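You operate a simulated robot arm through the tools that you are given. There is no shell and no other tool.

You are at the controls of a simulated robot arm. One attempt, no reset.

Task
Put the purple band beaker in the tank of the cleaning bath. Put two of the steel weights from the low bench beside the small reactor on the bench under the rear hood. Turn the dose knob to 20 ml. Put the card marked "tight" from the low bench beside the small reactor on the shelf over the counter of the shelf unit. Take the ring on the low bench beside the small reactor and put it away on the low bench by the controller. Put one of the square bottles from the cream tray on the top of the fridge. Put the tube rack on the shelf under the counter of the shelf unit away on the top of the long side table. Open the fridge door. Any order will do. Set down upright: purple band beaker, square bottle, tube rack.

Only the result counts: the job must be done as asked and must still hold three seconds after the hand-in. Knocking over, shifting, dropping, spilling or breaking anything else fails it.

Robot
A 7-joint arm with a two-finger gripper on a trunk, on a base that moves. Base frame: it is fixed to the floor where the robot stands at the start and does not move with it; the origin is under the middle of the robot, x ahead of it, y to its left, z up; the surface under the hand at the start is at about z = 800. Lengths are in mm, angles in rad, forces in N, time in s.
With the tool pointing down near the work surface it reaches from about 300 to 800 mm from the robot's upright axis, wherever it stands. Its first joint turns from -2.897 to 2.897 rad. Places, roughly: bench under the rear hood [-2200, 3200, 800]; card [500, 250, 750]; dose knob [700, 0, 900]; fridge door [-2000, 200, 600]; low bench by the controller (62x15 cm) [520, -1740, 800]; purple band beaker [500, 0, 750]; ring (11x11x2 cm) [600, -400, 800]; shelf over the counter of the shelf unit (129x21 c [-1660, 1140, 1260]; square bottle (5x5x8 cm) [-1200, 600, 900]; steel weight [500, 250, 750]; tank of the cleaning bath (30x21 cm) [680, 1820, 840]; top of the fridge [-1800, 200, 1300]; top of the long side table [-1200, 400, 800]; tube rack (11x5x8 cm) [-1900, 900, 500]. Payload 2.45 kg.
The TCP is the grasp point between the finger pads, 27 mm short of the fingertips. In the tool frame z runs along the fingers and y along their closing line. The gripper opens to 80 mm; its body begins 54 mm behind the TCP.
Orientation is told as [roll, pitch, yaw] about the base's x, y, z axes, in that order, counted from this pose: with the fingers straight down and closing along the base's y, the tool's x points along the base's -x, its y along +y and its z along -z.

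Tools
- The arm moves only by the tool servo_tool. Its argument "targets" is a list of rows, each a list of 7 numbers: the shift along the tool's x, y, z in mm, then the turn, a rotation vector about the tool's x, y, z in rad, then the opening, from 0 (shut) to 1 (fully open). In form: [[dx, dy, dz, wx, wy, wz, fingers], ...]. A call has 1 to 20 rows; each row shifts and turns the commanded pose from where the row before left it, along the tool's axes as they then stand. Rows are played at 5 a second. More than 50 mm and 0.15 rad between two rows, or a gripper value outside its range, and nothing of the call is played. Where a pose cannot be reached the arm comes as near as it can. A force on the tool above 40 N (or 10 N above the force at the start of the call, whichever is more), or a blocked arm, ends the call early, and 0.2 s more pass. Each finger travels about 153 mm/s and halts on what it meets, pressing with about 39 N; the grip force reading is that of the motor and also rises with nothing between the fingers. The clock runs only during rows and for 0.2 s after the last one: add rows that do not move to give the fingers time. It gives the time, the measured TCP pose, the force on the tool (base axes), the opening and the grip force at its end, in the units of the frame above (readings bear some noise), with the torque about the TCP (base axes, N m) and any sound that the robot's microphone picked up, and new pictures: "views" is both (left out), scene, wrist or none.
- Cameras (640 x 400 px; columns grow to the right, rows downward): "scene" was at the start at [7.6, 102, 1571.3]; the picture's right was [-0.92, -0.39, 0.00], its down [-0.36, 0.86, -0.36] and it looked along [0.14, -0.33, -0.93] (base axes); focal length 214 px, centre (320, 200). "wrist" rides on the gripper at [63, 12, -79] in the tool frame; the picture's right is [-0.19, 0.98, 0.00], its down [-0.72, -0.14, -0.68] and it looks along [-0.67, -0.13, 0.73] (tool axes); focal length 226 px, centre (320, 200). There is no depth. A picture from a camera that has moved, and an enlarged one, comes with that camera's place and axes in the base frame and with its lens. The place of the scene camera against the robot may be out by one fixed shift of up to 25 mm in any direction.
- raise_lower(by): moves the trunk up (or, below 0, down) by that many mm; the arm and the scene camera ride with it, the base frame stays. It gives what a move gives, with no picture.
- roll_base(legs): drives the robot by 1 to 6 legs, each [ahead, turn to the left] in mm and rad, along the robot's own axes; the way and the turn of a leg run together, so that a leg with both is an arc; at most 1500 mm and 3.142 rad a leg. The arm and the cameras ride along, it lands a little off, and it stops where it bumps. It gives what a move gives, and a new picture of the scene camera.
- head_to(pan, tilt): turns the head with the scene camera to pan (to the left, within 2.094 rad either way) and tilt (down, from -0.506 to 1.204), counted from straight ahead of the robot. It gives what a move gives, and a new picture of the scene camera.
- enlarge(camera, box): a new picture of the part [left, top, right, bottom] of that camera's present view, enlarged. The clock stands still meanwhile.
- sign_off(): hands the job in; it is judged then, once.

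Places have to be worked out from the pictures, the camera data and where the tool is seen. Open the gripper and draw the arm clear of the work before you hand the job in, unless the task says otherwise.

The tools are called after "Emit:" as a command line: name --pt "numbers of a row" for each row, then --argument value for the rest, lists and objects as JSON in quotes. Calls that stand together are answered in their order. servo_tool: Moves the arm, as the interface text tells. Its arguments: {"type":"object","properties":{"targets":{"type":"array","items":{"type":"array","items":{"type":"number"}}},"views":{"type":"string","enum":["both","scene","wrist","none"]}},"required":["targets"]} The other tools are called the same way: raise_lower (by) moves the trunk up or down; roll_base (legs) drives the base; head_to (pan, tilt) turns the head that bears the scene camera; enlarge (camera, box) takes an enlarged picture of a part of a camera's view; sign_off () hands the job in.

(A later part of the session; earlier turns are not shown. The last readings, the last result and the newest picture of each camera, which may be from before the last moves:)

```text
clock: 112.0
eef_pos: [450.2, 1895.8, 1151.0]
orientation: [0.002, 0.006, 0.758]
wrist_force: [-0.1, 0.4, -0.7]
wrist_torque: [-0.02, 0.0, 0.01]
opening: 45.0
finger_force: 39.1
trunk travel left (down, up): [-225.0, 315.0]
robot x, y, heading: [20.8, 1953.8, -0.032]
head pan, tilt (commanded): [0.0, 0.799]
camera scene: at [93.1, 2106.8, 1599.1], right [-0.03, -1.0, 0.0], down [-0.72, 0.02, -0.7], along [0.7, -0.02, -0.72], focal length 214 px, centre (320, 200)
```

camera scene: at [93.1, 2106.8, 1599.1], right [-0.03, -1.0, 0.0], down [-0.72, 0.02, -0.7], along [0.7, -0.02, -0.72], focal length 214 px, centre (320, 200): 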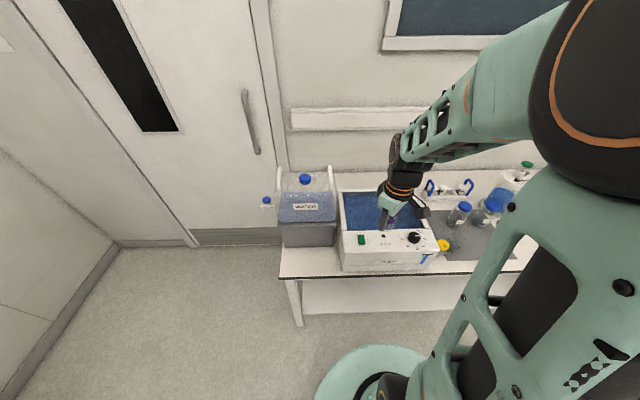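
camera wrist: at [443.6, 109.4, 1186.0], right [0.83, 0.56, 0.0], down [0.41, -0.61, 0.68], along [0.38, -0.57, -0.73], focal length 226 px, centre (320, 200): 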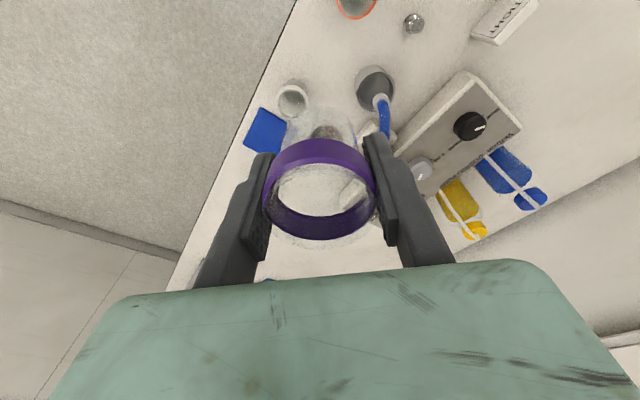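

Now facing the bath. I take the wrist view to see the tank.

Emit:
servo_tool --pt "0 0 0 0 0 0.15 0.4" --pt "0 0 0 0 0 0.15 0.4" --pt "0 0 0 0 0 0.15 0.4" --pt "0 0 0 0 0 0.15 0.4" --pt "0 0 0 0 0 0.158 0.4" --views "wrist"

Emit:
servo_tool --pt "0 0 0 0 0 0.15 0.4" --pt "0 0 0 0 0 0.15 0.4" --pt "0 0 0 0 0 0.15 0.4" --pt "0 0 0 0 0 0.15 0.4" --pt "0 0 0 0 0 0.149 0.4" --views "both"

```text
refused: row 5 steps farther than a row can; nothing moved
```

```text
clock: 113.2
eef_pos: [450.8, 1896.3, 1150.7]
orientation: [-0.005, 0.006, 0.007]
wrist_force: [-0.3, 0.5, -0.2]
wrist_torque: [-0.02, -0.01, -0.01]
opening: 44.7
finger_force: 39.3
trunk travel left (down, up): [-225.0, 315.0]
robot x, y, heading: [24.6, 1952.4, -0.036]
head pan, tilt (commanded): [0.0, 0.799]
camera scene: at [93.1, 2106.8, 1599.1], right [-0.03, -1.0, 0.0], down [-0.72, 0.02, -0.7], along [0.7, -0.02, -0.72], focal length 214 px, centre (320, 200)
camera wrist: at [387.6, 1907.6, 1232.1], right [0.19, 0.98, 0.0], down [0.72, -0.13, 0.68], along [0.67, -0.13, -0.74], focal length 226 px, centre (320, 200)
```

scene: 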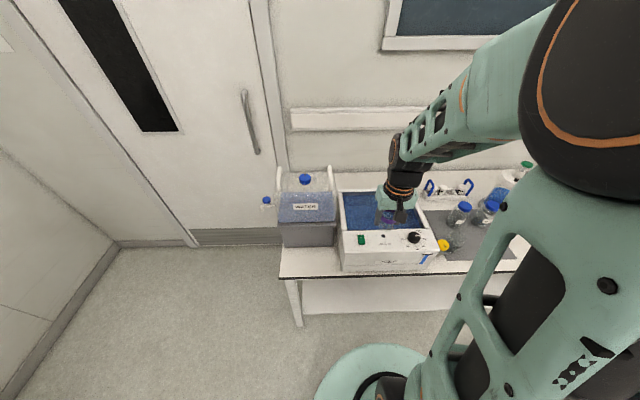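
wrist: 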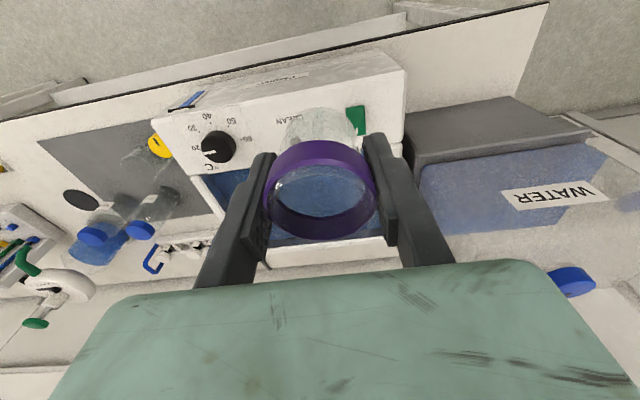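

I enlarge the scene view to measure the tank opening.

Emit:
enlarge --camera "scene" --box '[320, 170, 480, 290]'

Emit:
enlarge --camera "wrist" --box '[150, 40, 450, 280]'

```text
3.33 times, centred on (400, 230) of scene
camera zoom: at [93.1, 2106.8, 1599.1], right [-0.03, -1.0, 0.0], down [-0.72, 0.02, -0.7], along [0.7, -0.02, -0.72], focal length 715 px, centre (53, 100)
```

zoom: 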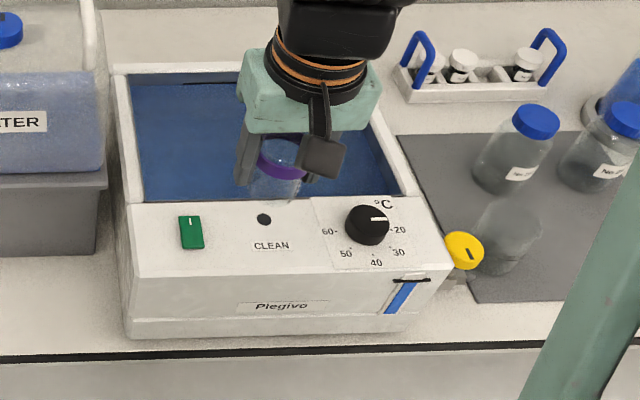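

```text
1.67 times, centred on (300, 160) of wrist
camera zoom: at [387.6, 1907.6, 1232.1], right [0.19, 0.98, 0.0], down [0.72, -0.13, 0.68], along [0.67, -0.13, -0.74], focal length 377 px, centre (353, 267)
```

zoom: 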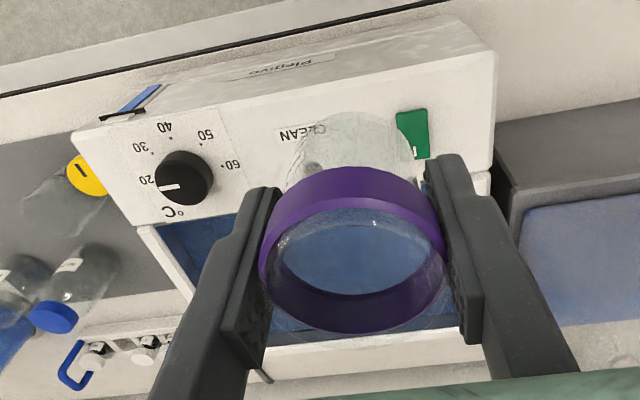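

To measure heights by wrist camera alone, I take a second view from farther back and higher.

Emit:
servo_tool --pt "25 0 -40 0 0 0 0.4" --pt "25 0 -40 0 0 0 0.4" --pt "25 0 -40 0 0 0 0.4" --pt "0 0 0 0 0 0 0.4" --views "wrist"

Emit:
enlarge --camera "wrist" --box '[150, 40, 450, 280]'

```text
clock: 114.0
eef_pos: [385.5, 1889.9, 1200.6]
orientation: [0.02, 0.206, 0.006]
wrist_force: [0.2, 0.5, -0.8]
wrist_torque: [-0.02, -0.02, 0.01]
opening: 44.9
finger_force: 39.1
trunk travel left (down, up): [-225.0, 315.0]
robot x, y, heading: [19.0, 1953.0, -0.032]
head pan, tilt (commanded): [0.0, 0.799]
stopped in row 4: the arm was blocked; the commanded pose is now the measured one
camera wrist: at [339.7, 1900.4, 1292.3], right [0.19, 0.98, -0.02], down [0.84, -0.15, 0.52], along [0.5, -0.11, -0.86], focal length 226 px, centre (320, 200)
```

wrist: 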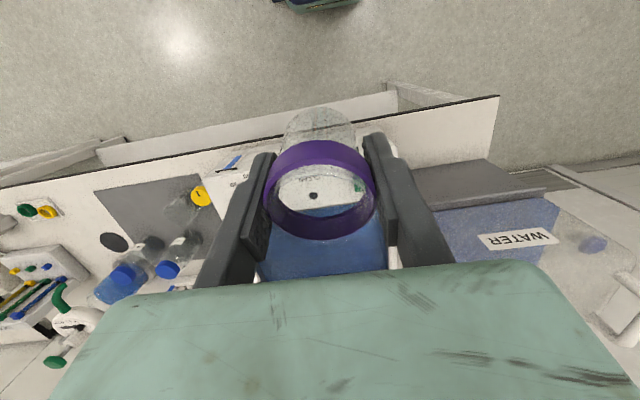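

```text
1.67 times, centred on (300, 160) of wrist
camera zoom: at [339.7, 1900.4, 1292.3], right [0.19, 0.98, -0.02], down [0.84, -0.15, 0.52], along [0.5, -0.11, -0.86], focal length 377 px, centre (353, 267)
```

zoom: 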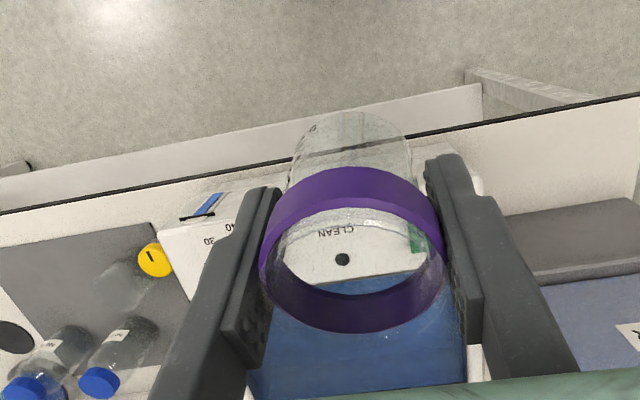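

The arm reached a joint limit there and pitched by 0.2. I undo the pitch, go back forward and take a view from a sideways-shifted place for a good baseline.

Emit:
servo_tool --pt "0 0 0 0 -0.103 0 0.4" --pt "-30 -10 15 0 -0.103 0 0.4" --pt "-35 -25 25 0 0 0 0.4" --pt "0 -40 10 0 0 0 0.4" --pt "0 -40 0 0 0 0 0.4" --pt "0 0 0 0 0 0 0.4" --views "wrist"

Emit:
enlarge --camera "wrist" --box '[150, 40, 470, 280]'

```text
clock: 115.4
eef_pos: [449.6, 1777.5, 1146.9]
orientation: [0.02, -0.008, 0.004]
wrist_force: [0.1, -0.6, -0.4]
wrist_torque: [-0.01, 0.02, 0.01]
opening: 44.9
finger_force: 38.9
trunk travel left (down, up): [-225.0, 315.0]
robot x, y, heading: [22.7, 1956.8, -0.036]
head pan, tilt (commanded): [0.0, 0.799]
camera wrist: at [385.0, 1787.1, 1226.8], right [0.19, 0.98, 0.02], down [0.71, -0.15, 0.68], along [0.67, -0.12, -0.73], focal length 226 px, centre (320, 200)
```

wrist: 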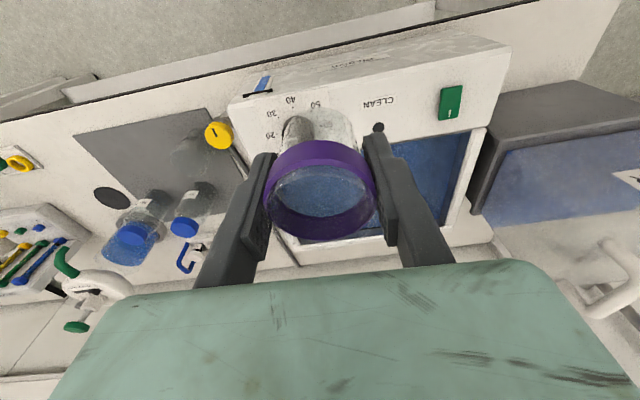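

```text
1.67 times, centred on (310, 160) of wrist
camera zoom: at [385.0, 1787.1, 1226.8], right [0.19, 0.98, 0.02], down [0.71, -0.15, 0.68], along [0.67, -0.12, -0.73], focal length 377 px, centre (337, 267)
```

zoom: 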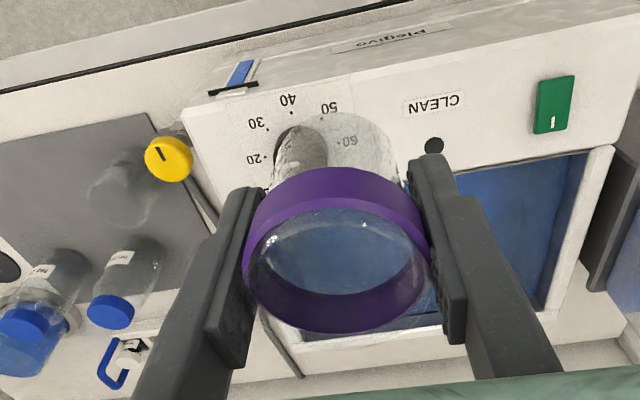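

The bath's tank opening works out as x≈556–750, y≈1687–1957, rim z≈950, so its middle is near (660, 1822). I straighten the roll and move the beaker over the middle.

Emit:
servo_tool --pt "0 0 0 0.02 0 0 0.4" --pt "-42 9 4 0 0 0 0.4" --pt "-42 9 4 0 0 0 0.4" --pt "-42 9 4 0 0 0 0.4" --pt "-42 9 4 0 0 0 0.4" --pt "-42 9 4 0 0 0 0.4" --pt "0 0 0 0 0 0 0.4" --views "both"

Emit:
enlarge --camera "scene" --box '[320, 170, 480, 290]'

```text
clock: 117.0
eef_pos: [657.0, 1821.1, 1132.4]
orientation: [0.001, -0.007, 0.001]
wrist_force: [0.0, 0.2, -0.8]
wrist_torque: [0.03, 0.03, -0.02]
opening: 44.7
finger_force: 39.1
trunk travel left (down, up): [-225.0, 315.0]
robot x, y, heading: [20.6, 1956.9, -0.033]
head pan, tilt (commanded): [0.0, 0.799]
camera scene: at [93.4, 2106.7, 1599.1], right [-0.03, -1.0, 0.0], down [-0.72, 0.02, -0.7], along [0.7, -0.02, -0.72], focal length 214 px, centre (320, 200)
camera wrist: at [594.2, 1833.6, 1211.6], right [0.19, 0.98, 0.0], down [0.71, -0.14, 0.69], along [0.67, -0.13, -0.73], focal length 226 px, centre (320, 200)
```

scene: 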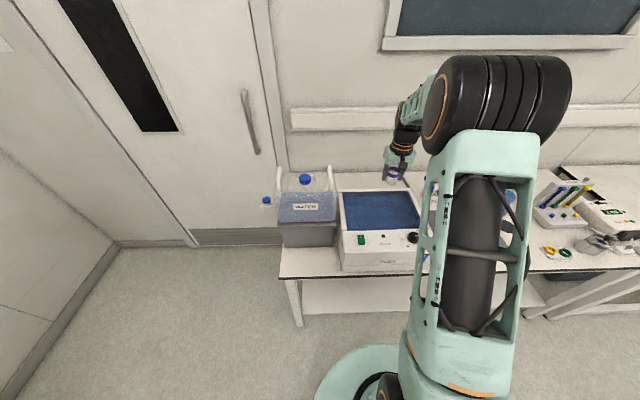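
wrist: 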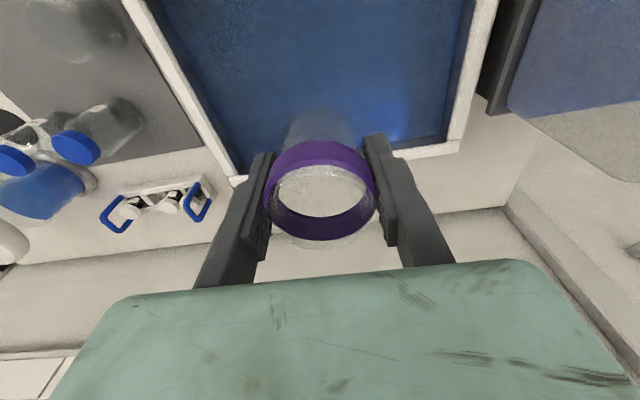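

```text
3.33 times, centred on (400, 230) of scene
camera zoom: at [93.4, 2106.7, 1599.1], right [-0.03, -1.0, 0.0], down [-0.72, 0.02, -0.7], along [0.7, -0.02, -0.72], focal length 715 px, centre (53, 100)
```

zoom: 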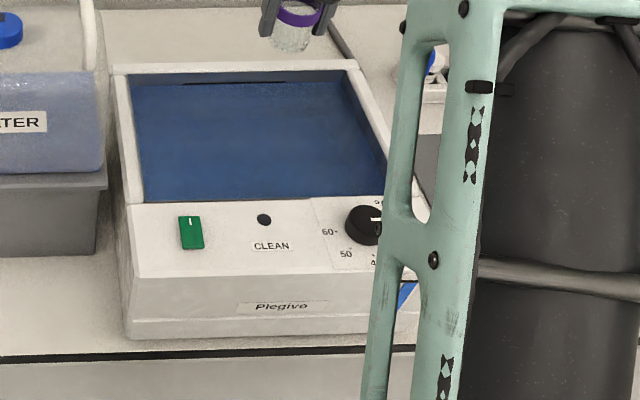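

With the rim at z≈937 the opening measures 207×299 mm as stated, centred at (671, 1820). I shift the last 11 mm and lower the beaker towards the tank floor (expected near 840).

Emit:
servo_tool --pt "-11 0 40 0 0 0 0.4" --pt "0 0 45 0 0 0 0.4" --pt "0 0 45 0 0 0 0.4" --pt "0 0 45 0 0 0 0.4" --pt "0 0 30 0 0 0 0.4" --pt "0 0 10 0 0 0 0.4" --pt "0 0 0 0 0 0 0.4" --views "both"

Emit:
enlarge --camera "scene" --box '[320, 170, 480, 290]'

```text
clock: 118.6
eef_pos: [670.7, 1822.3, 915.0]
orientation: [0.0, -0.007, 0.003]
wrist_force: [-0.3, -0.2, -0.7]
wrist_torque: [0.05, 0.0, 0.02]
opening: 44.9
finger_force: 39.1
trunk travel left (down, up): [-225.0, 315.0]
robot x, y, heading: [19.4, 1954.1, -0.036]
head pan, tilt (commanded): [0.0, 0.799]
camera scene: at [93.2, 2106.8, 1599.1], right [-0.03, -1.0, 0.0], down [-0.72, 0.02, -0.7], along [0.7, -0.02, -0.72], focal length 214 px, centre (320, 200)
camera wrist: at [607.1, 1834.3, 995.8], right [0.19, 0.98, 0.0], down [0.71, -0.14, 0.69], along [0.67, -0.13, -0.73], focal length 226 px, centre (320, 200)
```

scene: 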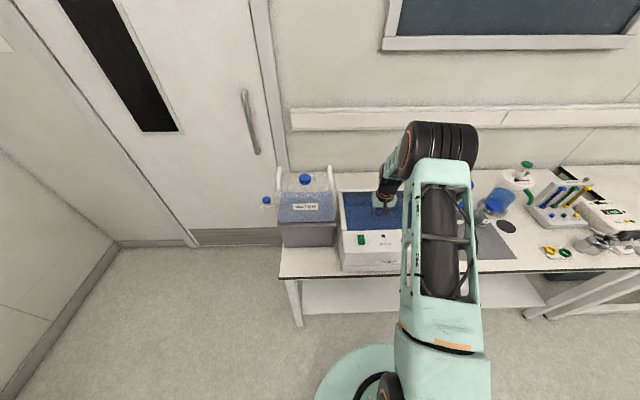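
wrist: 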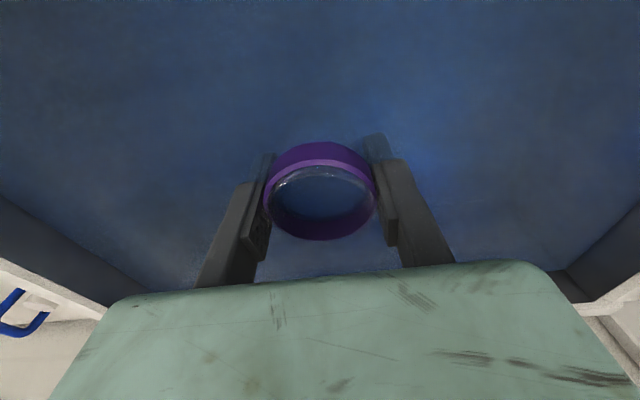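

```text
3.33 times, centred on (400, 230) of scene
camera zoom: at [93.2, 2106.8, 1599.1], right [-0.03, -1.0, 0.0], down [-0.72, 0.02, -0.7], along [0.7, -0.02, -0.72], focal length 715 px, centre (53, 100)
```

zoom: 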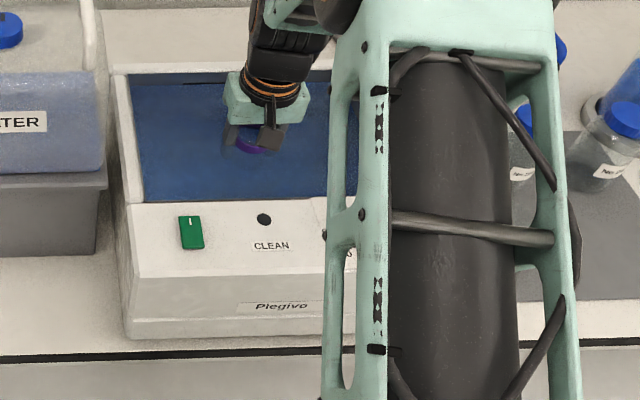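

The beaker is dipping below the water surface without force. I continue down in small steps to find the floor.

Emit:
servo_tool --pt "0 0 10 0 0 0 0.4" --pt "0 0 8 0 0 0 0.4" --pt "0 0 5 0 0 0 0.4" --pt "0 0 3 0 0 0 0.4" --pt "0 0 0 0 0 0 0.4" --views "none"

Emit:
servo_tool --pt "0 0 2 0 0 0 0.4" --pt "0 0 2 0 0 0 0.4" --pt "0 0 0 0 0 0 0.4" --views "none"

```text
clock: 119.8
eef_pos: [670.5, 1822.1, 888.8]
orientation: [0.001, -0.009, 0.004]
wrist_force: [-0.7, 0.1, 0.5]
wrist_torque: [-0.02, 0.0, -0.01]
opening: 44.6
finger_force: 38.6
trunk travel left (down, up): [-225.0, 315.0]
robot x, y, heading: [21.4, 1955.1, -0.032]
head pan, tilt (commanded): [0.0, 0.799]
```

```text
clock: 120.6
eef_pos: [672.0, 1822.7, 884.8]
orientation: [0.001, -0.009, 0.001]
wrist_force: [0.0, 0.7, 5.1]
wrist_torque: [0.1, 0.1, -0.01]
opening: 44.8
finger_force: 39.2
trunk travel left (down, up): [-225.0, 315.0]
robot x, y, heading: [20.5, 1954.8, -0.033]
head pan, tilt (commanded): [0.0, 0.799]
```

Contact: 5 N at TCP 885, so the beaker stands on the tank floor at about 843. I open the fingers and check.

Emit:
servo_tool --pt "0 0 0 0 0 0 0.55" --pt "0 0 0 0 0 0 0.65" --pt "0 0 0 0 0 0 0.8" --pt "0 0 0 0 0 0 0.8" --views "wrist"

```text
clock: 121.6
eef_pos: [671.5, 1823.5, 885.4]
orientation: [0.0, -0.009, 0.001]
wrist_force: [0.7, -0.3, -0.1]
wrist_torque: [-0.03, -0.01, 0.01]
opening: 64.2
finger_force: 0.0
trunk travel left (down, up): [-225.0, 315.0]
robot x, y, heading: [24.8, 1955.8, -0.037]
head pan, tilt (commanded): [0.0, 0.799]
camera wrist: at [607.6, 1834.7, 965.1], right [0.19, 0.98, 0.0], down [0.71, -0.14, 0.69], along [0.67, -0.13, -0.73], focal length 226 px, centre (320, 200)
```

wrist: 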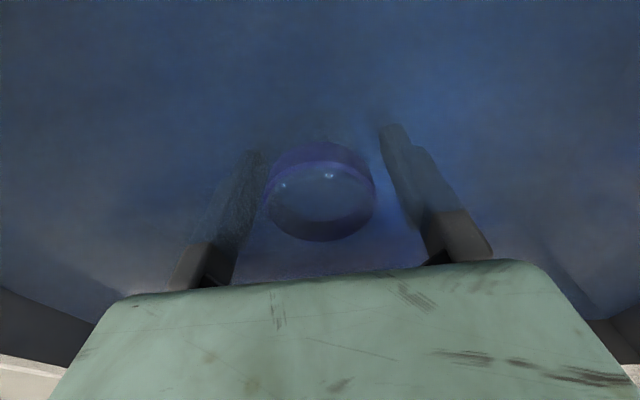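

The beaker stands free on the floor. I rise straight up out of the tank and look back at it.

Emit:
servo_tool --pt "0 0 -20 0 0 0 0.8" --pt "0 0 -40 0 0 0 0.8" --pt "0 0 -45 0 0 0 0.8" --pt "0 0 -45 0 0 0 0.8" --pt "0 0 -45 0 0 0 0.8" --pt "0 0 -45 0 0 0 0.8" --pt "0 0 -25 0 0 0 0.8" --views "both"

Emit:
enlarge --camera "scene" --box '[320, 170, 480, 290]'

```text
clock: 123.2
eef_pos: [669.4, 1822.4, 1150.5]
orientation: [0.0, -0.007, 0.001]
wrist_force: [0.0, -0.5, 0.6]
wrist_torque: [-0.02, -0.02, -0.01]
opening: 64.0
finger_force: 0.0
trunk travel left (down, up): [-225.0, 315.0]
robot x, y, heading: [23.7, 1959.9, -0.038]
head pan, tilt (commanded): [0.0, 0.799]
camera scene: at [92.9, 2106.8, 1599.1], right [-0.03, -1.0, 0.0], down [-0.72, 0.02, -0.7], along [0.7, -0.02, -0.72], focal length 214 px, centre (320, 200)
camera wrist: at [605.0, 1834.3, 1231.0], right [0.19, 0.98, 0.0], down [0.71, -0.14, 0.69], along [0.67, -0.13, -0.73], focal length 226 px, centre (320, 200)
```

scene: 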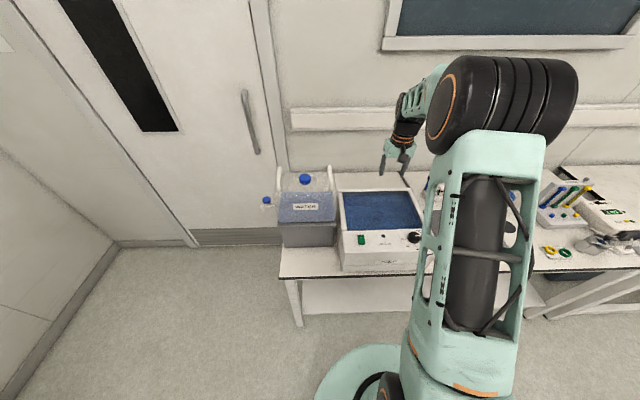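
wrist: 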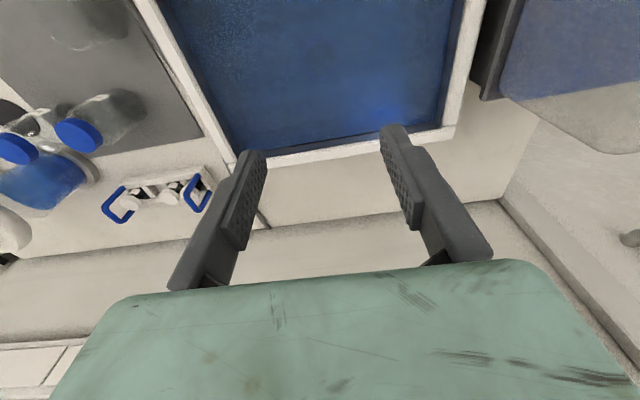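

```text
3.33 times, centred on (400, 230) of scene
camera zoom: at [92.9, 2106.8, 1599.1], right [-0.03, -1.0, 0.0], down [-0.72, 0.02, -0.7], along [0.7, -0.02, -0.72], focal length 715 px, centre (53, 100)
```

zoom: 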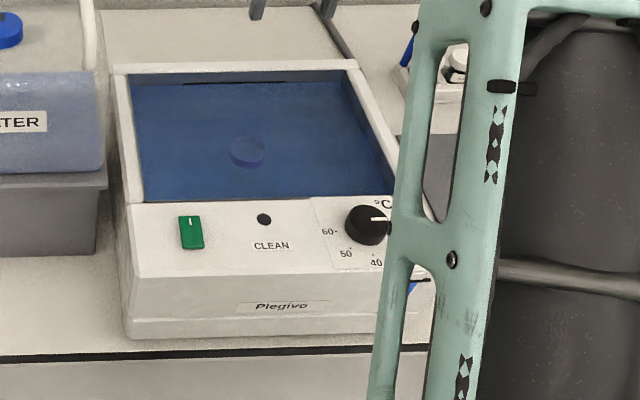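

The beaker stands upright in the tank. Now I look left and back to learn the way to the rear hood and the cart area.

Emit:
head_to --pan 2.09 --tilt 0.4

Emit:
enlarge --camera "scene" --box '[100, 80, 420, 280]'

```text
clock: 125.2
eef_pos: [668.5, 1822.3, 1149.7]
orientation: [0.002, -0.006, 0.002]
wrist_force: [-0.3, -0.3, -0.9]
wrist_torque: [0.01, 0.01, -0.01]
opening: 64.1
finger_force: 0.1
trunk travel left (down, up): [-225.0, 315.0]
robot x, y, heading: [20.9, 1949.8, -0.036]
head pan, tilt (commanded): [2.089, 0.4]
camera scene: at [-30.5, 2191.6, 1634.2], right [0.89, 0.46, 0.0], down [0.18, -0.34, -0.92], along [-0.43, 0.82, -0.39], focal length 214 px, centre (320, 200)
```

scene: 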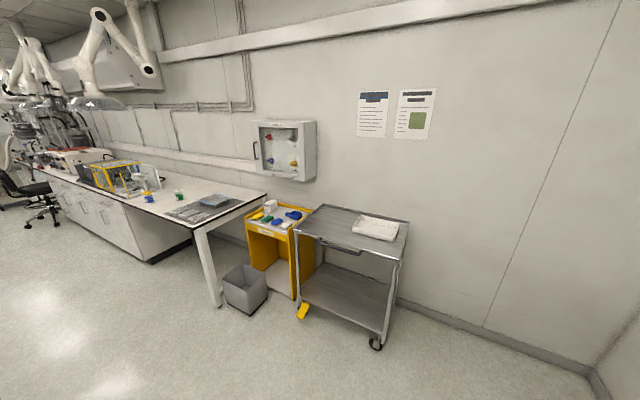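

```text
2.00 times, centred on (260, 180) of scene
camera zoom: at [-30.5, 2191.6, 1634.2], right [0.89, 0.46, 0.0], down [0.18, -0.34, -0.92], along [-0.43, 0.82, -0.39], focal length 429 px, centre (440, 240)
```

zoom: 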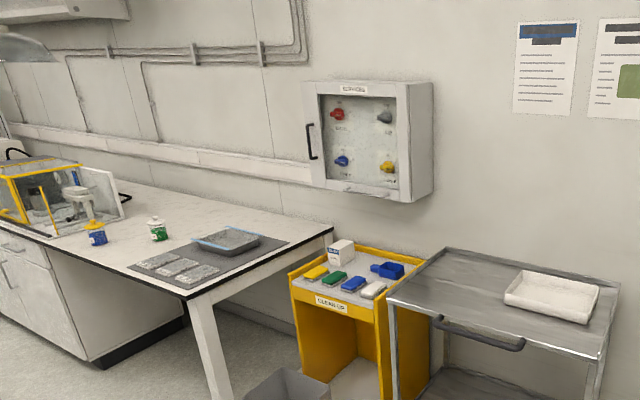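

The rear bench lies along the far wall, with free floor to reach it. I now draw the arm in, turn left to face along the aisle and back up to the pump bench, so the bench is on my right, away from the head.

Emit:
servo_tool --pt "43.8 10 0 0 0 0 0.8" --pt "43.8 10 0 0 0 0 0.8" --pt "43.8 10 0 0 0 0 0.8" --pt "43.8 10 0 0 0 0 0.8" --pt "43.8 10 0 0 0 0 0.8" --views "none"

Emit:
roll_base --legs '[[0, 1.607], [-900, 0], [-950, 0]]'

Emit:
head_to --pan -1.2 --tilt 0.9

```text
clock: 126.4
eef_pos: [450.2, 1873.4, 1146.7]
orientation: [0.0, -0.008, 0.001]
wrist_force: [-0.1, 0.5, -0.1]
wrist_torque: [0.01, -0.04, -0.03]
opening: 63.9
finger_force: 0.1
trunk travel left (down, up): [-225.0, 315.0]
robot x, y, heading: [22.2, 1955.7, -0.035]
head pan, tilt (commanded): [2.089, 0.4]
```

```text
clock: 139.7
eef_pos: [87.1, 535.6, 1147.0]
orientation: [0.0, -0.011, 1.603]
wrist_force: [-0.5, -0.1, -0.5]
wrist_torque: [0.03, 0.01, 0.02]
opening: 64.1
finger_force: 0.0
trunk travel left (down, up): [-225.0, 315.0]
robot x, y, heading: [15.8, 105.1, 1.566]
head pan, tilt (commanded): [2.089, 0.4]
camera scene: at [-198.5, 53.8, 1634.2], right [-0.49, 0.87, 0.0], down [0.34, 0.19, -0.92], along [-0.8, -0.45, -0.39], focal length 214 px, centre (320, 200)
```

scene: 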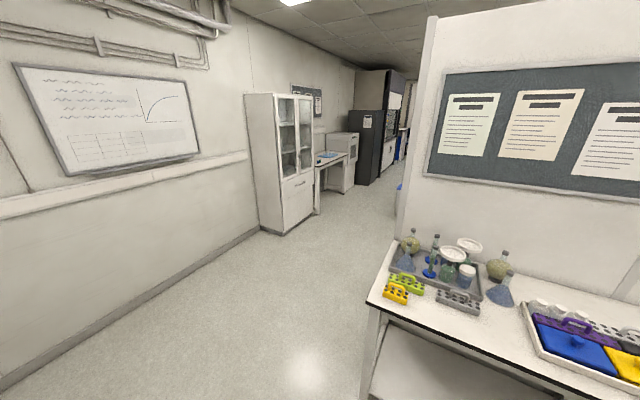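

```text
clock: 142.5
eef_pos: [86.7, 535.9, 1147.5]
orientation: [0.0, -0.006, 1.602]
wrist_force: [-0.7, -0.8, 0.1]
wrist_torque: [0.0, 0.01, -0.01]
opening: 64.0
finger_force: 0.1
trunk travel left (down, up): [-225.0, 315.0]
robot x, y, heading: [17.2, 102.4, 1.569]
head pan, tilt (commanded): [-1.201, 0.901]
camera scene: at [-47.2, 126.5, 1591.2], right [0.36, -0.93, 0.0], down [-0.73, -0.28, -0.62], along [0.58, 0.22, -0.78], focal length 214 px, centre (320, 200)
```

scene: 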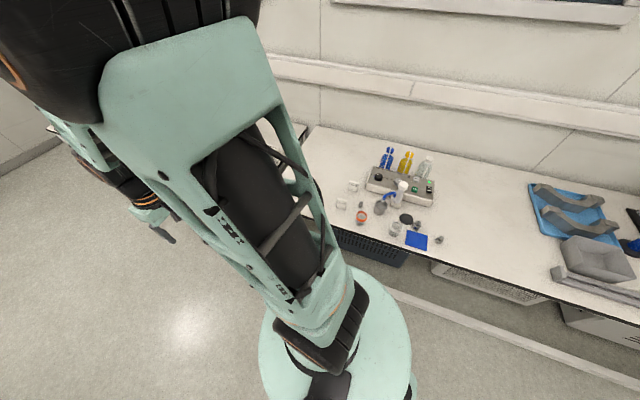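

The view shows the bench beside me. I swing the arm to the right over the small weight near (563, 149).

Emit:
servo_tool --pt "28.7 -33.1 0 0 0 0 0.8" --pt "28.7 -33.1 0 0 0 0 0.8" --pt "28.7 -33.1 0 0 0 0 0.8" --pt "28.7 -33.1 0 0 0 0 0.8" --pt "28.7 -33.1 0 0 0 0 0.8" --pt "28.7 -33.1 0 0 0 0 0.8" --pt "28.7 -33.1 0 0 0 0 0.8" --pt "28.7 -33.1 0 0 0 0 0.8" --pt "28.7 -33.1 0 0 0 0 0.8" --pt "28.7 -33.1 0 0 0 0 0.8" --pt "28.7 -33.1 0 0 0 0 0.8" --pt "28.7 -33.1 0 0 0 0 0.8" --pt "28.7 -33.1 0 0 0 0 0.8" --pt "28.7 -33.1 0 0 0 0 0.8" --views "none"

Emit:
servo_tool --pt "0 0 9 0 0 0.1492 0.8" --pt "0 0 9 0 0 0.1492 0.8" --pt "0 0 9 0 0 0.1492 0.8" --pt "0 0 9 0 0 0.1492 0.8" --pt "0 0 9 0 0 0.1492 0.8" --pt "0 0 9 0 0 0.1492 0.8" --pt "0 0 9 0 0 0.1492 0.8" --pt "0 0 9 0 0 0.1492 0.8" --pt "0 0 9 0 0 0.1492 0.8" --pt "0 0 9 0 0 0.1492 0.8" --pt "0 0 9 0 0 0.1492 0.8" --pt "0 0 9 0 0 0.1492 0.8" --pt "0 0 9 0 0 0.1492 0.8" --pt "0 0 9 0 0 0.1492 0.8" --pt "0 0 9 0 0 0.1492 0.8" --pt "0 0 9 0 0 0.1492 0.8" --views "wrist"

Emit:
enlarge --camera "wrist" --box '[220, 20, 420, 160]'

```text
clock: 145.5
eef_pos: [564.3, 149.8, 1145.6]
orientation: [0.003, -0.01, 1.601]
wrist_force: [-1.0, 0.0, 0.4]
wrist_torque: [0.01, -0.01, 0.0]
opening: 63.8
finger_force: 0.0
trunk travel left (down, up): [-225.0, 315.0]
robot x, y, heading: [19.8, 101.9, 1.565]
head pan, tilt (commanded): [-1.201, 0.901]
```

```text
clock: 148.9
eef_pos: [561.8, 151.3, 1000.8]
orientation: [0.006, 0.008, -0.788]
wrist_force: [0.4, 0.4, -0.7]
wrist_torque: [0.02, -0.03, -0.03]
opening: 64.0
finger_force: 0.0
trunk travel left (down, up): [-225.0, 315.0]
robot x, y, heading: [16.5, 105.8, 1.562]
head pan, tilt (commanded): [-1.201, 0.901]
camera wrist: at [526.2, 203.6, 1080.9], right [0.83, 0.56, 0.0], down [0.41, -0.61, 0.68], along [0.38, -0.56, -0.74], focal length 226 px, centre (320, 200)
```

wrist: 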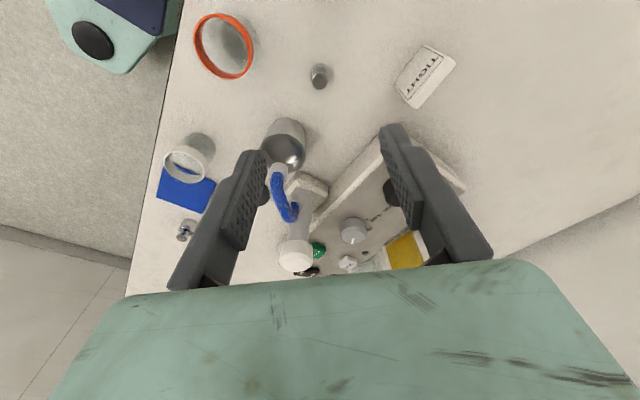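

```text
2.86 times, centred on (320, 90) of wrist
camera zoom: at [526.2, 203.6, 1080.9], right [0.83, 0.56, 0.0], down [0.41, -0.61, 0.68], along [0.38, -0.56, -0.74], focal length 646 px, centre (320, 514)
```

zoom: 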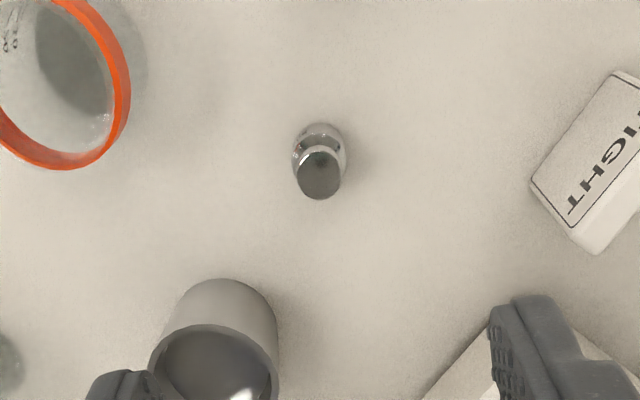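

The weight is at (562, 150.5), about 21 mm across and 35 mm tall, right under the tool. I go down to grip its body.

Emit:
servo_tool --pt "0 0 45 0 0 0 0.6" --pt "0 0 45 0 0 0 0.6" --pt "0 0 45 0 0 0 0.6" --pt "0 0 25 0 0 0 0.6" --pt "0 0 8 0 0 0 0.6" --pt "0 0 0 0 0 0 0.6" --views "wrist"

```text
clock: 150.3
eef_pos: [562.0, 155.4, 831.3]
orientation: [0.004, 0.006, -0.786]
wrist_force: [0.1, 0.2, 0.0]
wrist_torque: [0.03, -0.02, 0.01]
opening: 47.9
finger_force: 0.1
trunk travel left (down, up): [-225.0, 315.0]
robot x, y, heading: [14.2, 105.3, 1.564]
head pan, tilt (commanded): [-1.201, 0.901]
camera wrist: at [526.4, 206.5, 912.5], right [0.83, 0.56, 0.0], down [0.41, -0.61, 0.68], along [0.38, -0.56, -0.74], focal length 226 px, centre (320, 200)
```

wrist: 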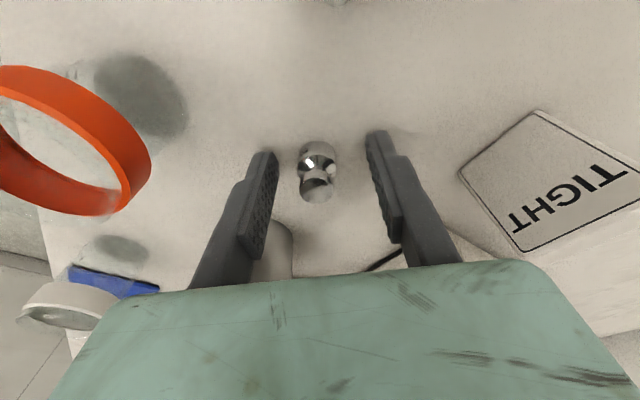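

The weight is between the pads. I close.

Emit:
servo_tool --pt "0 0 1 0 0 0 0.3" --pt "0 0 0 0 0 0 0.1" --pt "0 0 0 0 0 0 0.1" --pt "0 0 0 0 0 0 0.1" --views "none"

Emit:
servo_tool --pt "0 0 -15 0 0 0 0.1" --pt "0 0 -30 0 0 0 0.1" --pt "0 0 -45 0 0 0 0.1" --pt "0 0 -45 0 0 0 0.1" --pt "0 0 -45 0 0 0 0.1" --pt "0 0 -45 0 0 0 0.1" --pt "0 0 -45 0 0 0 0.1" --pt "0 0 -45 0 0 0 0.1" --views "wrist"

```text
clock: 151.3
eef_pos: [563.6, 154.1, 831.5]
orientation: [0.005, 0.004, -0.788]
wrist_force: [0.7, -0.3, 0.4]
wrist_torque: [0.0, -0.03, -0.02]
opening: 20.0
finger_force: 38.6
trunk travel left (down, up): [-225.0, 315.0]
robot x, y, heading: [15.0, 105.8, 1.564]
head pan, tilt (commanded): [-1.201, 0.901]
```

```text
clock: 153.1
eef_pos: [563.0, 148.2, 1147.3]
orientation: [0.007, 0.005, -0.784]
wrist_force: [-0.5, 0.1, -0.6]
wrist_torque: [0.02, 0.02, 0.04]
opening: 19.5
finger_force: 39.1
trunk travel left (down, up): [-225.0, 315.0]
robot x, y, heading: [17.8, 106.0, 1.565]
head pan, tilt (commanded): [-1.201, 0.901]
camera wrist: at [526.5, 201.3, 1228.3], right [0.83, 0.56, 0.0], down [0.41, -0.61, 0.68], along [0.38, -0.56, -0.74], focal length 226 px, centre (320, 200)
```

wrist: 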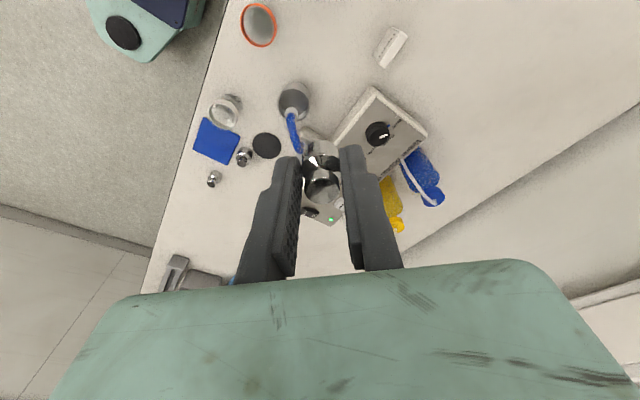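

The weight is held at 19.5 mm. I turn the tool back and bring it in front of the robot for driving.

Emit:
servo_tool --pt "0 0 0 0 0 -0.147 0.1" --pt "0 0 0 0 0 -0.147 0.1" --pt "0 0 0 0 0 -0.147 0.1" --pt "0 0 0 0 0 -0.147 0.1" --pt "0 0 0 0 0 -0.147 0.1" --pt "0 0 0 0 0 -0.147 0.1" --pt "0 0 0 0 0 -0.147 0.1" --pt "0 0 0 0 0 -0.147 0.1" --pt "0 0 0 0 0 -0.147 0.1" --pt "0 0 0 0 0 -0.147 0.1" --pt "0 0 0 0 0 -0.147 0.1" --pt "0 0 0 0 0 -0.147 0.1" --pt "0 0 0 0 0 -0.147 0.1" --pt "0 0 0 0 0 -0.147 0.1" --pt "0 0 0 0 0 -0.147 0.1" --pt "0 0 0 0 0 -0.147 0.1" --views "none"

Emit:
servo_tool --pt "-25.8 36.3 0 0 0 0 0.1" --pt "-25.8 36.3 0 0 0 0 0.1" --pt "-25.8 36.3 0 0 0 0 0.1" --pt "-25.8 36.3 0 0 0 0 0.1" --pt "-25.8 36.3 0 0 0 0 0.1" --pt "-25.8 36.3 0 0 0 0 0.1" --pt "-25.8 36.3 0 0 0 0 0.1" --pt "-25.8 36.3 0 0 0 0 0.1" --pt "-25.8 36.3 0 0 0 0 0.1" --pt "-25.8 36.3 0 0 0 0 0.1" --pt "-25.8 36.3 0 0 0 0 0.1" --pt "-25.8 36.3 0 0 0 0 0.1" --pt "-25.8 36.3 0 0 0 0 0.1" --pt "-25.8 36.3 0 0 0 0 0.1" --pt "-25.8 36.3 0 0 0 0 0.1" --views "scene"

```text
clock: 156.5
eef_pos: [562.6, 150.1, 1146.0]
orientation: [-0.001, -0.01, 1.567]
wrist_force: [0.0, -0.4, -0.8]
wrist_torque: [0.0, 0.03, -0.01]
opening: 19.8
finger_force: 39.1
trunk travel left (down, up): [-225.0, 315.0]
robot x, y, heading: [16.1, 102.8, 1.566]
head pan, tilt (commanded): [-1.201, 0.901]
```

```text
clock: 159.7
eef_pos: [22.1, 542.4, 1147.0]
orientation: [0.002, -0.007, 1.564]
wrist_force: [0.4, 0.5, -0.4]
wrist_torque: [0.02, -0.01, -0.02]
opening: 19.7
finger_force: 39.3
trunk travel left (down, up): [-225.0, 315.0]
robot x, y, heading: [15.7, 106.0, 1.566]
head pan, tilt (commanded): [-1.201, 0.901]
camera scene: at [-47.7, 127.1, 1591.1], right [0.36, -0.93, 0.0], down [-0.73, -0.28, -0.62], along [0.58, 0.22, -0.78], focal length 214 px, centre (320, 200)
```

scene: 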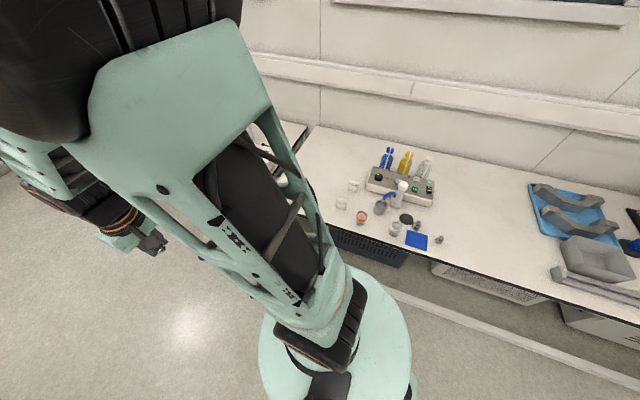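

The bench behind is unchanged. I drive up the aisle to y≈2450, turn left and go 1000 mm towards the rear bench, then look.

Emit:
roll_base --legs '[[1500, 0], [850, 0], [0, 1.576], [1000, 0]]'

Emit:
head_to --pan -0.5 --tilt 0.5

```text
clock: 173.1
eef_pos: [-185.2, 2816.6, 1146.3]
orientation: [-0.001, -0.01, 2.138]
wrist_force: [0.2, 0.4, 0.2]
wrist_torque: [0.0, 0.02, 0.0]
opening: 19.5
finger_force: 38.8
trunk travel left (down, up): [-225.0, 315.0]
robot x, y, heading: [42.8, 2449.1, 2.102]
head pan, tilt (commanded): [-1.201, 0.901]
stopped in leg 3: the robot was blocked; the commanded pose is now the measured one
camera scene: at [-12.9, 2431.8, 1591.2], right [0.78, -0.62, 0.0], down [-0.49, -0.61, -0.62], along [0.39, 0.49, -0.78], focal length 214 px, centre (320, 200)
```

scene: 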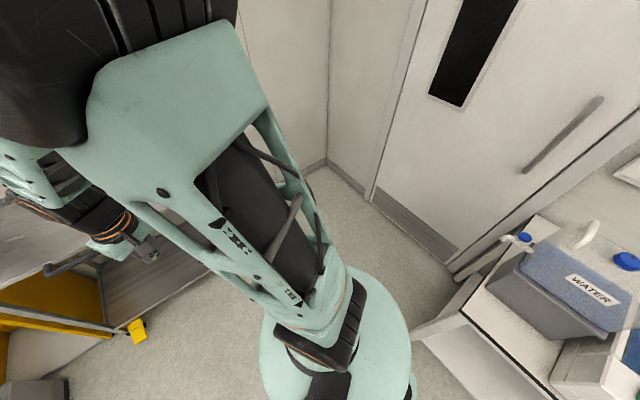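

```text
clock: 174.2
eef_pos: [-185.1, 2817.8, 1146.4]
orientation: [0.0, -0.008, 2.138]
wrist_force: [0.0, -0.1, -0.4]
wrist_torque: [-0.02, -0.02, 0.04]
opening: 19.7
finger_force: 39.0
trunk travel left (down, up): [-225.0, 315.0]
robot x, y, heading: [45.5, 2448.5, 2.096]
head pan, tilt (commanded): [-0.499, 0.499]
camera scene: at [-62.5, 2464.0, 1625.0], right [1.0, 0.03, 0.0], down [0.01, -0.48, -0.88], along [-0.02, 0.88, -0.48], focal length 214 px, centre (320, 200)
```

scene: 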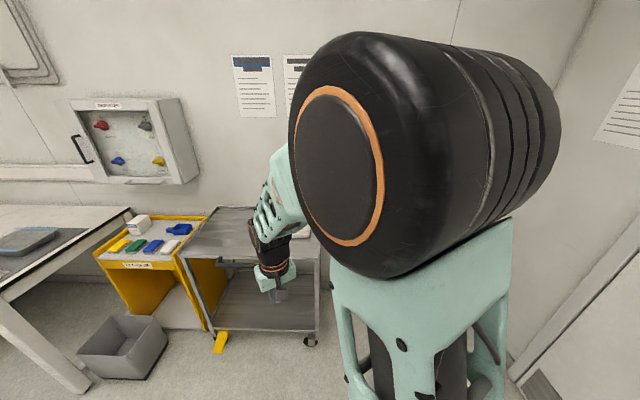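

The turn stopped at heading 2.10 for some reason. I look down around the base on both sides to find what it met.

Emit:
head_to --pan 1.6 --tilt 1.0

Emit:
head_to --pan -2.09 --tilt 1.0

```text
clock: 176.2
eef_pos: [-186.1, 2816.6, 1146.8]
orientation: [0.002, -0.007, 2.138]
wrist_force: [-0.8, 0.6, -1.3]
wrist_torque: [0.04, 0.0, -0.03]
opening: 19.7
finger_force: 38.8
trunk travel left (down, up): [-225.0, 315.0]
robot x, y, heading: [42.7, 2447.0, 2.097]
head pan, tilt (commanded): [1.6, 1.0]
camera scene: at [-119.1, 2336.2, 1584.0], right [-0.53, 0.85, 0.0], down [0.71, 0.44, -0.54], along [-0.46, -0.29, -0.84], focal length 214 px, centre (320, 200)
```

scene: 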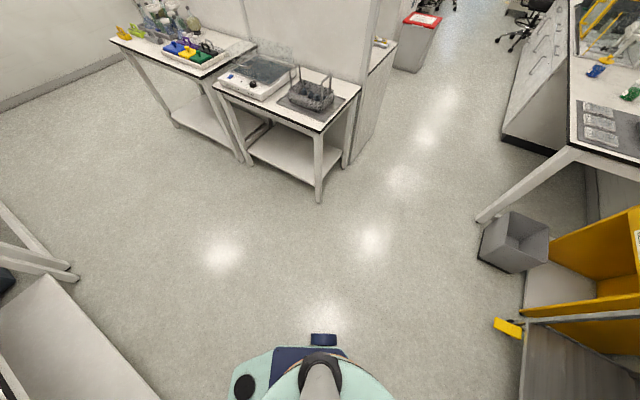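

```text
clock: 179.3
eef_pos: [-186.9, 2816.7, 1146.5]
orientation: [-0.002, -0.006, 2.14]
wrist_force: [0.2, 0.3, -0.3]
wrist_torque: [0.0, -0.02, 0.0]
opening: 19.9
finger_force: 39.2
trunk travel left (down, up): [-225.0, 315.0]
robot x, y, heading: [45.0, 2447.4, 2.099]
head pan, tilt (commanded): [-2.089, 1.0]
camera scene: at [-11.1, 2427.9, 1588.5], right [0.75, -0.66, 0.0], down [-0.53, -0.6, -0.59], along [0.39, 0.44, -0.81], focal length 214 px, centre (320, 200)
```

scene: 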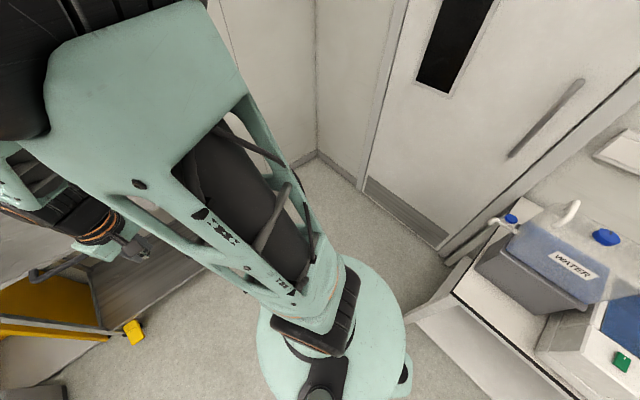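

The floor to the left is clear; the head was only touching the arm on the right side, and the base tail is near the bath bench's lower shelf. I set the head forward-left, move ahead a little away from the bench, then finish the turn.

Emit:
head_to --pan 0.3 --tilt 0.7

Emit:
roll_base --legs '[[120, 0], [0, 1.043]]'

```text
clock: 181.5
eef_pos: [-184.9, 2816.8, 1147.3]
orientation: [0.0, -0.007, 2.139]
wrist_force: [-1.1, -0.4, -1.3]
wrist_torque: [-0.02, -0.02, -0.02]
opening: 19.6
finger_force: 38.5
trunk travel left (down, up): [-225.0, 315.0]
robot x, y, heading: [43.8, 2444.9, 2.103]
head pan, tilt (commanded): [0.3, 0.7]
camera scene: at [-122.5, 2430.5, 1607.3], right [0.68, 0.74, 0.0], down [0.47, -0.44, -0.76], along [-0.56, 0.52, -0.64], focal length 214 px, centre (320, 200)
```

scene: 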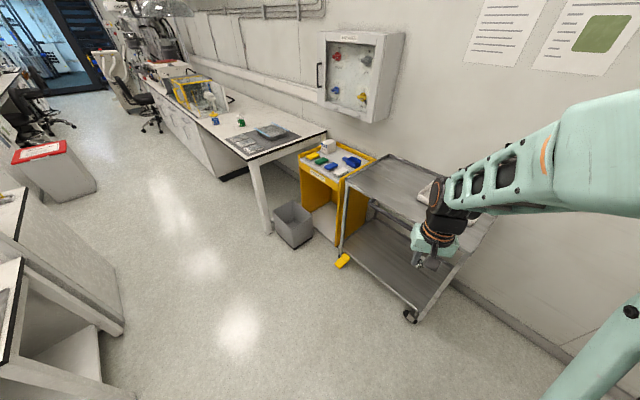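

```text
clock: 185.4
eef_pos: [-450.7, 2538.2, 1146.6]
orientation: [0.0, -0.008, -3.104]
wrist_force: [-0.8, -0.5, -1.1]
wrist_torque: [0.01, 0.02, 0.0]
opening: 19.4
finger_force: 39.5
trunk travel left (down, up): [-225.0, 315.0]
robot x, y, heading: [-11.1, 2551.9, 3.143]
head pan, tilt (commanded): [0.3, 0.7]
camera scene: at [-70.8, 2398.7, 1607.3], right [-0.3, 0.96, 0.0], down [0.62, 0.19, -0.76], along [-0.73, -0.23, -0.64], focal length 214 px, centre (320, 200)
```

scene: 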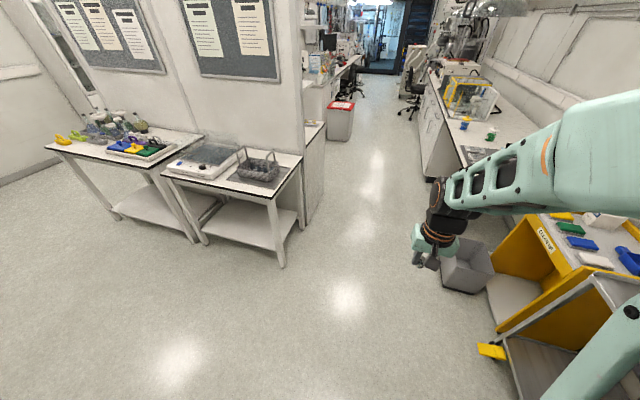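

The way along the rear bench is clear. I drive 2190 mm ahead and turn right to face the rear bench.

Emit:
roll_base --legs '[[1100, 0], [1080, 0], [0, -1.571]]'

Emit:
head_to --pan 0.0 --tilt 0.7

```text
clock: 200.0
eef_pos: [-2203.4, 3009.4, 1146.8]
orientation: [0.0, -0.006, 1.625]
wrist_force: [-0.7, -0.6, -0.9]
wrist_torque: [0.02, 0.0, -0.04]
opening: 19.5
finger_force: 39.1
trunk travel left (down, up): [-225.0, 315.0]
robot x, y, heading: [-2184.2, 2570.0, 1.586]
head pan, tilt (commanded): [0.3, 0.7]
camera scene: at [-2343.8, 2645.7, 1607.3], right [0.95, 0.31, 0.0], down [0.2, -0.61, -0.76], along [-0.24, 0.73, -0.64], focal length 214 px, centre (320, 200)
```

scene: 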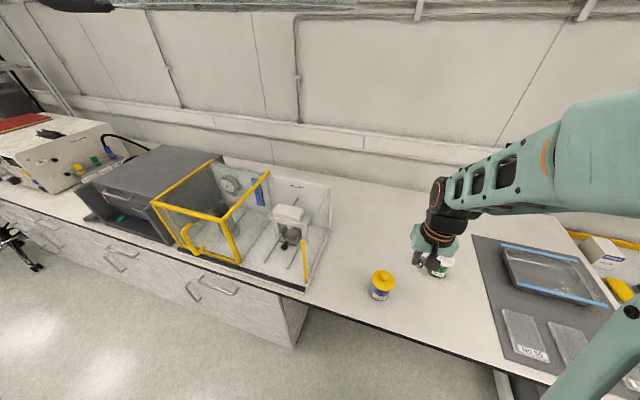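

```text
clock: 200.8
eef_pos: [-2203.1, 3009.8, 1146.9]
orientation: [-0.002, -0.008, 1.626]
wrist_force: [-0.3, -0.6, -0.1]
wrist_torque: [-0.04, -0.01, -0.01]
opening: 19.6
finger_force: 38.7
trunk travel left (down, up): [-225.0, 315.0]
robot x, y, heading: [-2183.0, 2577.0, 1.587]
head pan, tilt (commanded): [0.0, 0.7]
camera scene: at [-2318.9, 2649.9, 1607.3], right [1.0, 0.02, 0.0], down [0.01, -0.64, -0.76], along [-0.01, 0.76, -0.64], focal length 214 px, centre (320, 200)
```

scene: 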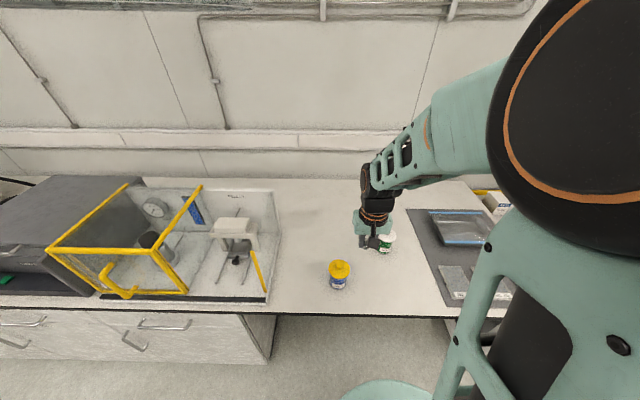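

I've reached the rear bench: balance enclosure at left, yellow- and green-lidded bottles, a mat with tray at right. I take the wrist view to choose a free spot.

Emit:
servo_tool --pt "0 0 0 0 0 0 0.1" --views "wrist"

```text
clock: 201.2
eef_pos: [-2203.3, 3009.6, 1146.4]
orientation: [0.0, -0.008, 1.625]
wrist_force: [0.1, -0.7, -0.6]
wrist_torque: [-0.01, 0.0, 0.0]
opening: 19.6
finger_force: 38.9
trunk travel left (down, up): [-225.0, 315.0]
robot x, y, heading: [-2184.7, 2573.6, 1.592]
head pan, tilt (commanded): [0.0, 0.7]
camera wrist: at [-2212.3, 2943.7, 1227.0], right [-0.99, 0.14, 0.0], down [0.1, 0.72, 0.69], along [0.1, 0.68, -0.73], focal length 226 px, centre (320, 200)
```

wrist: 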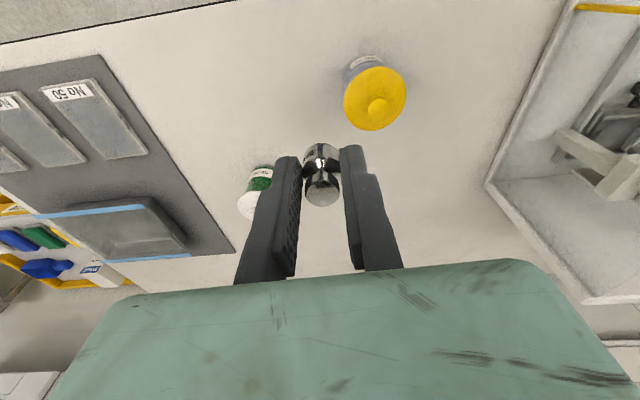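

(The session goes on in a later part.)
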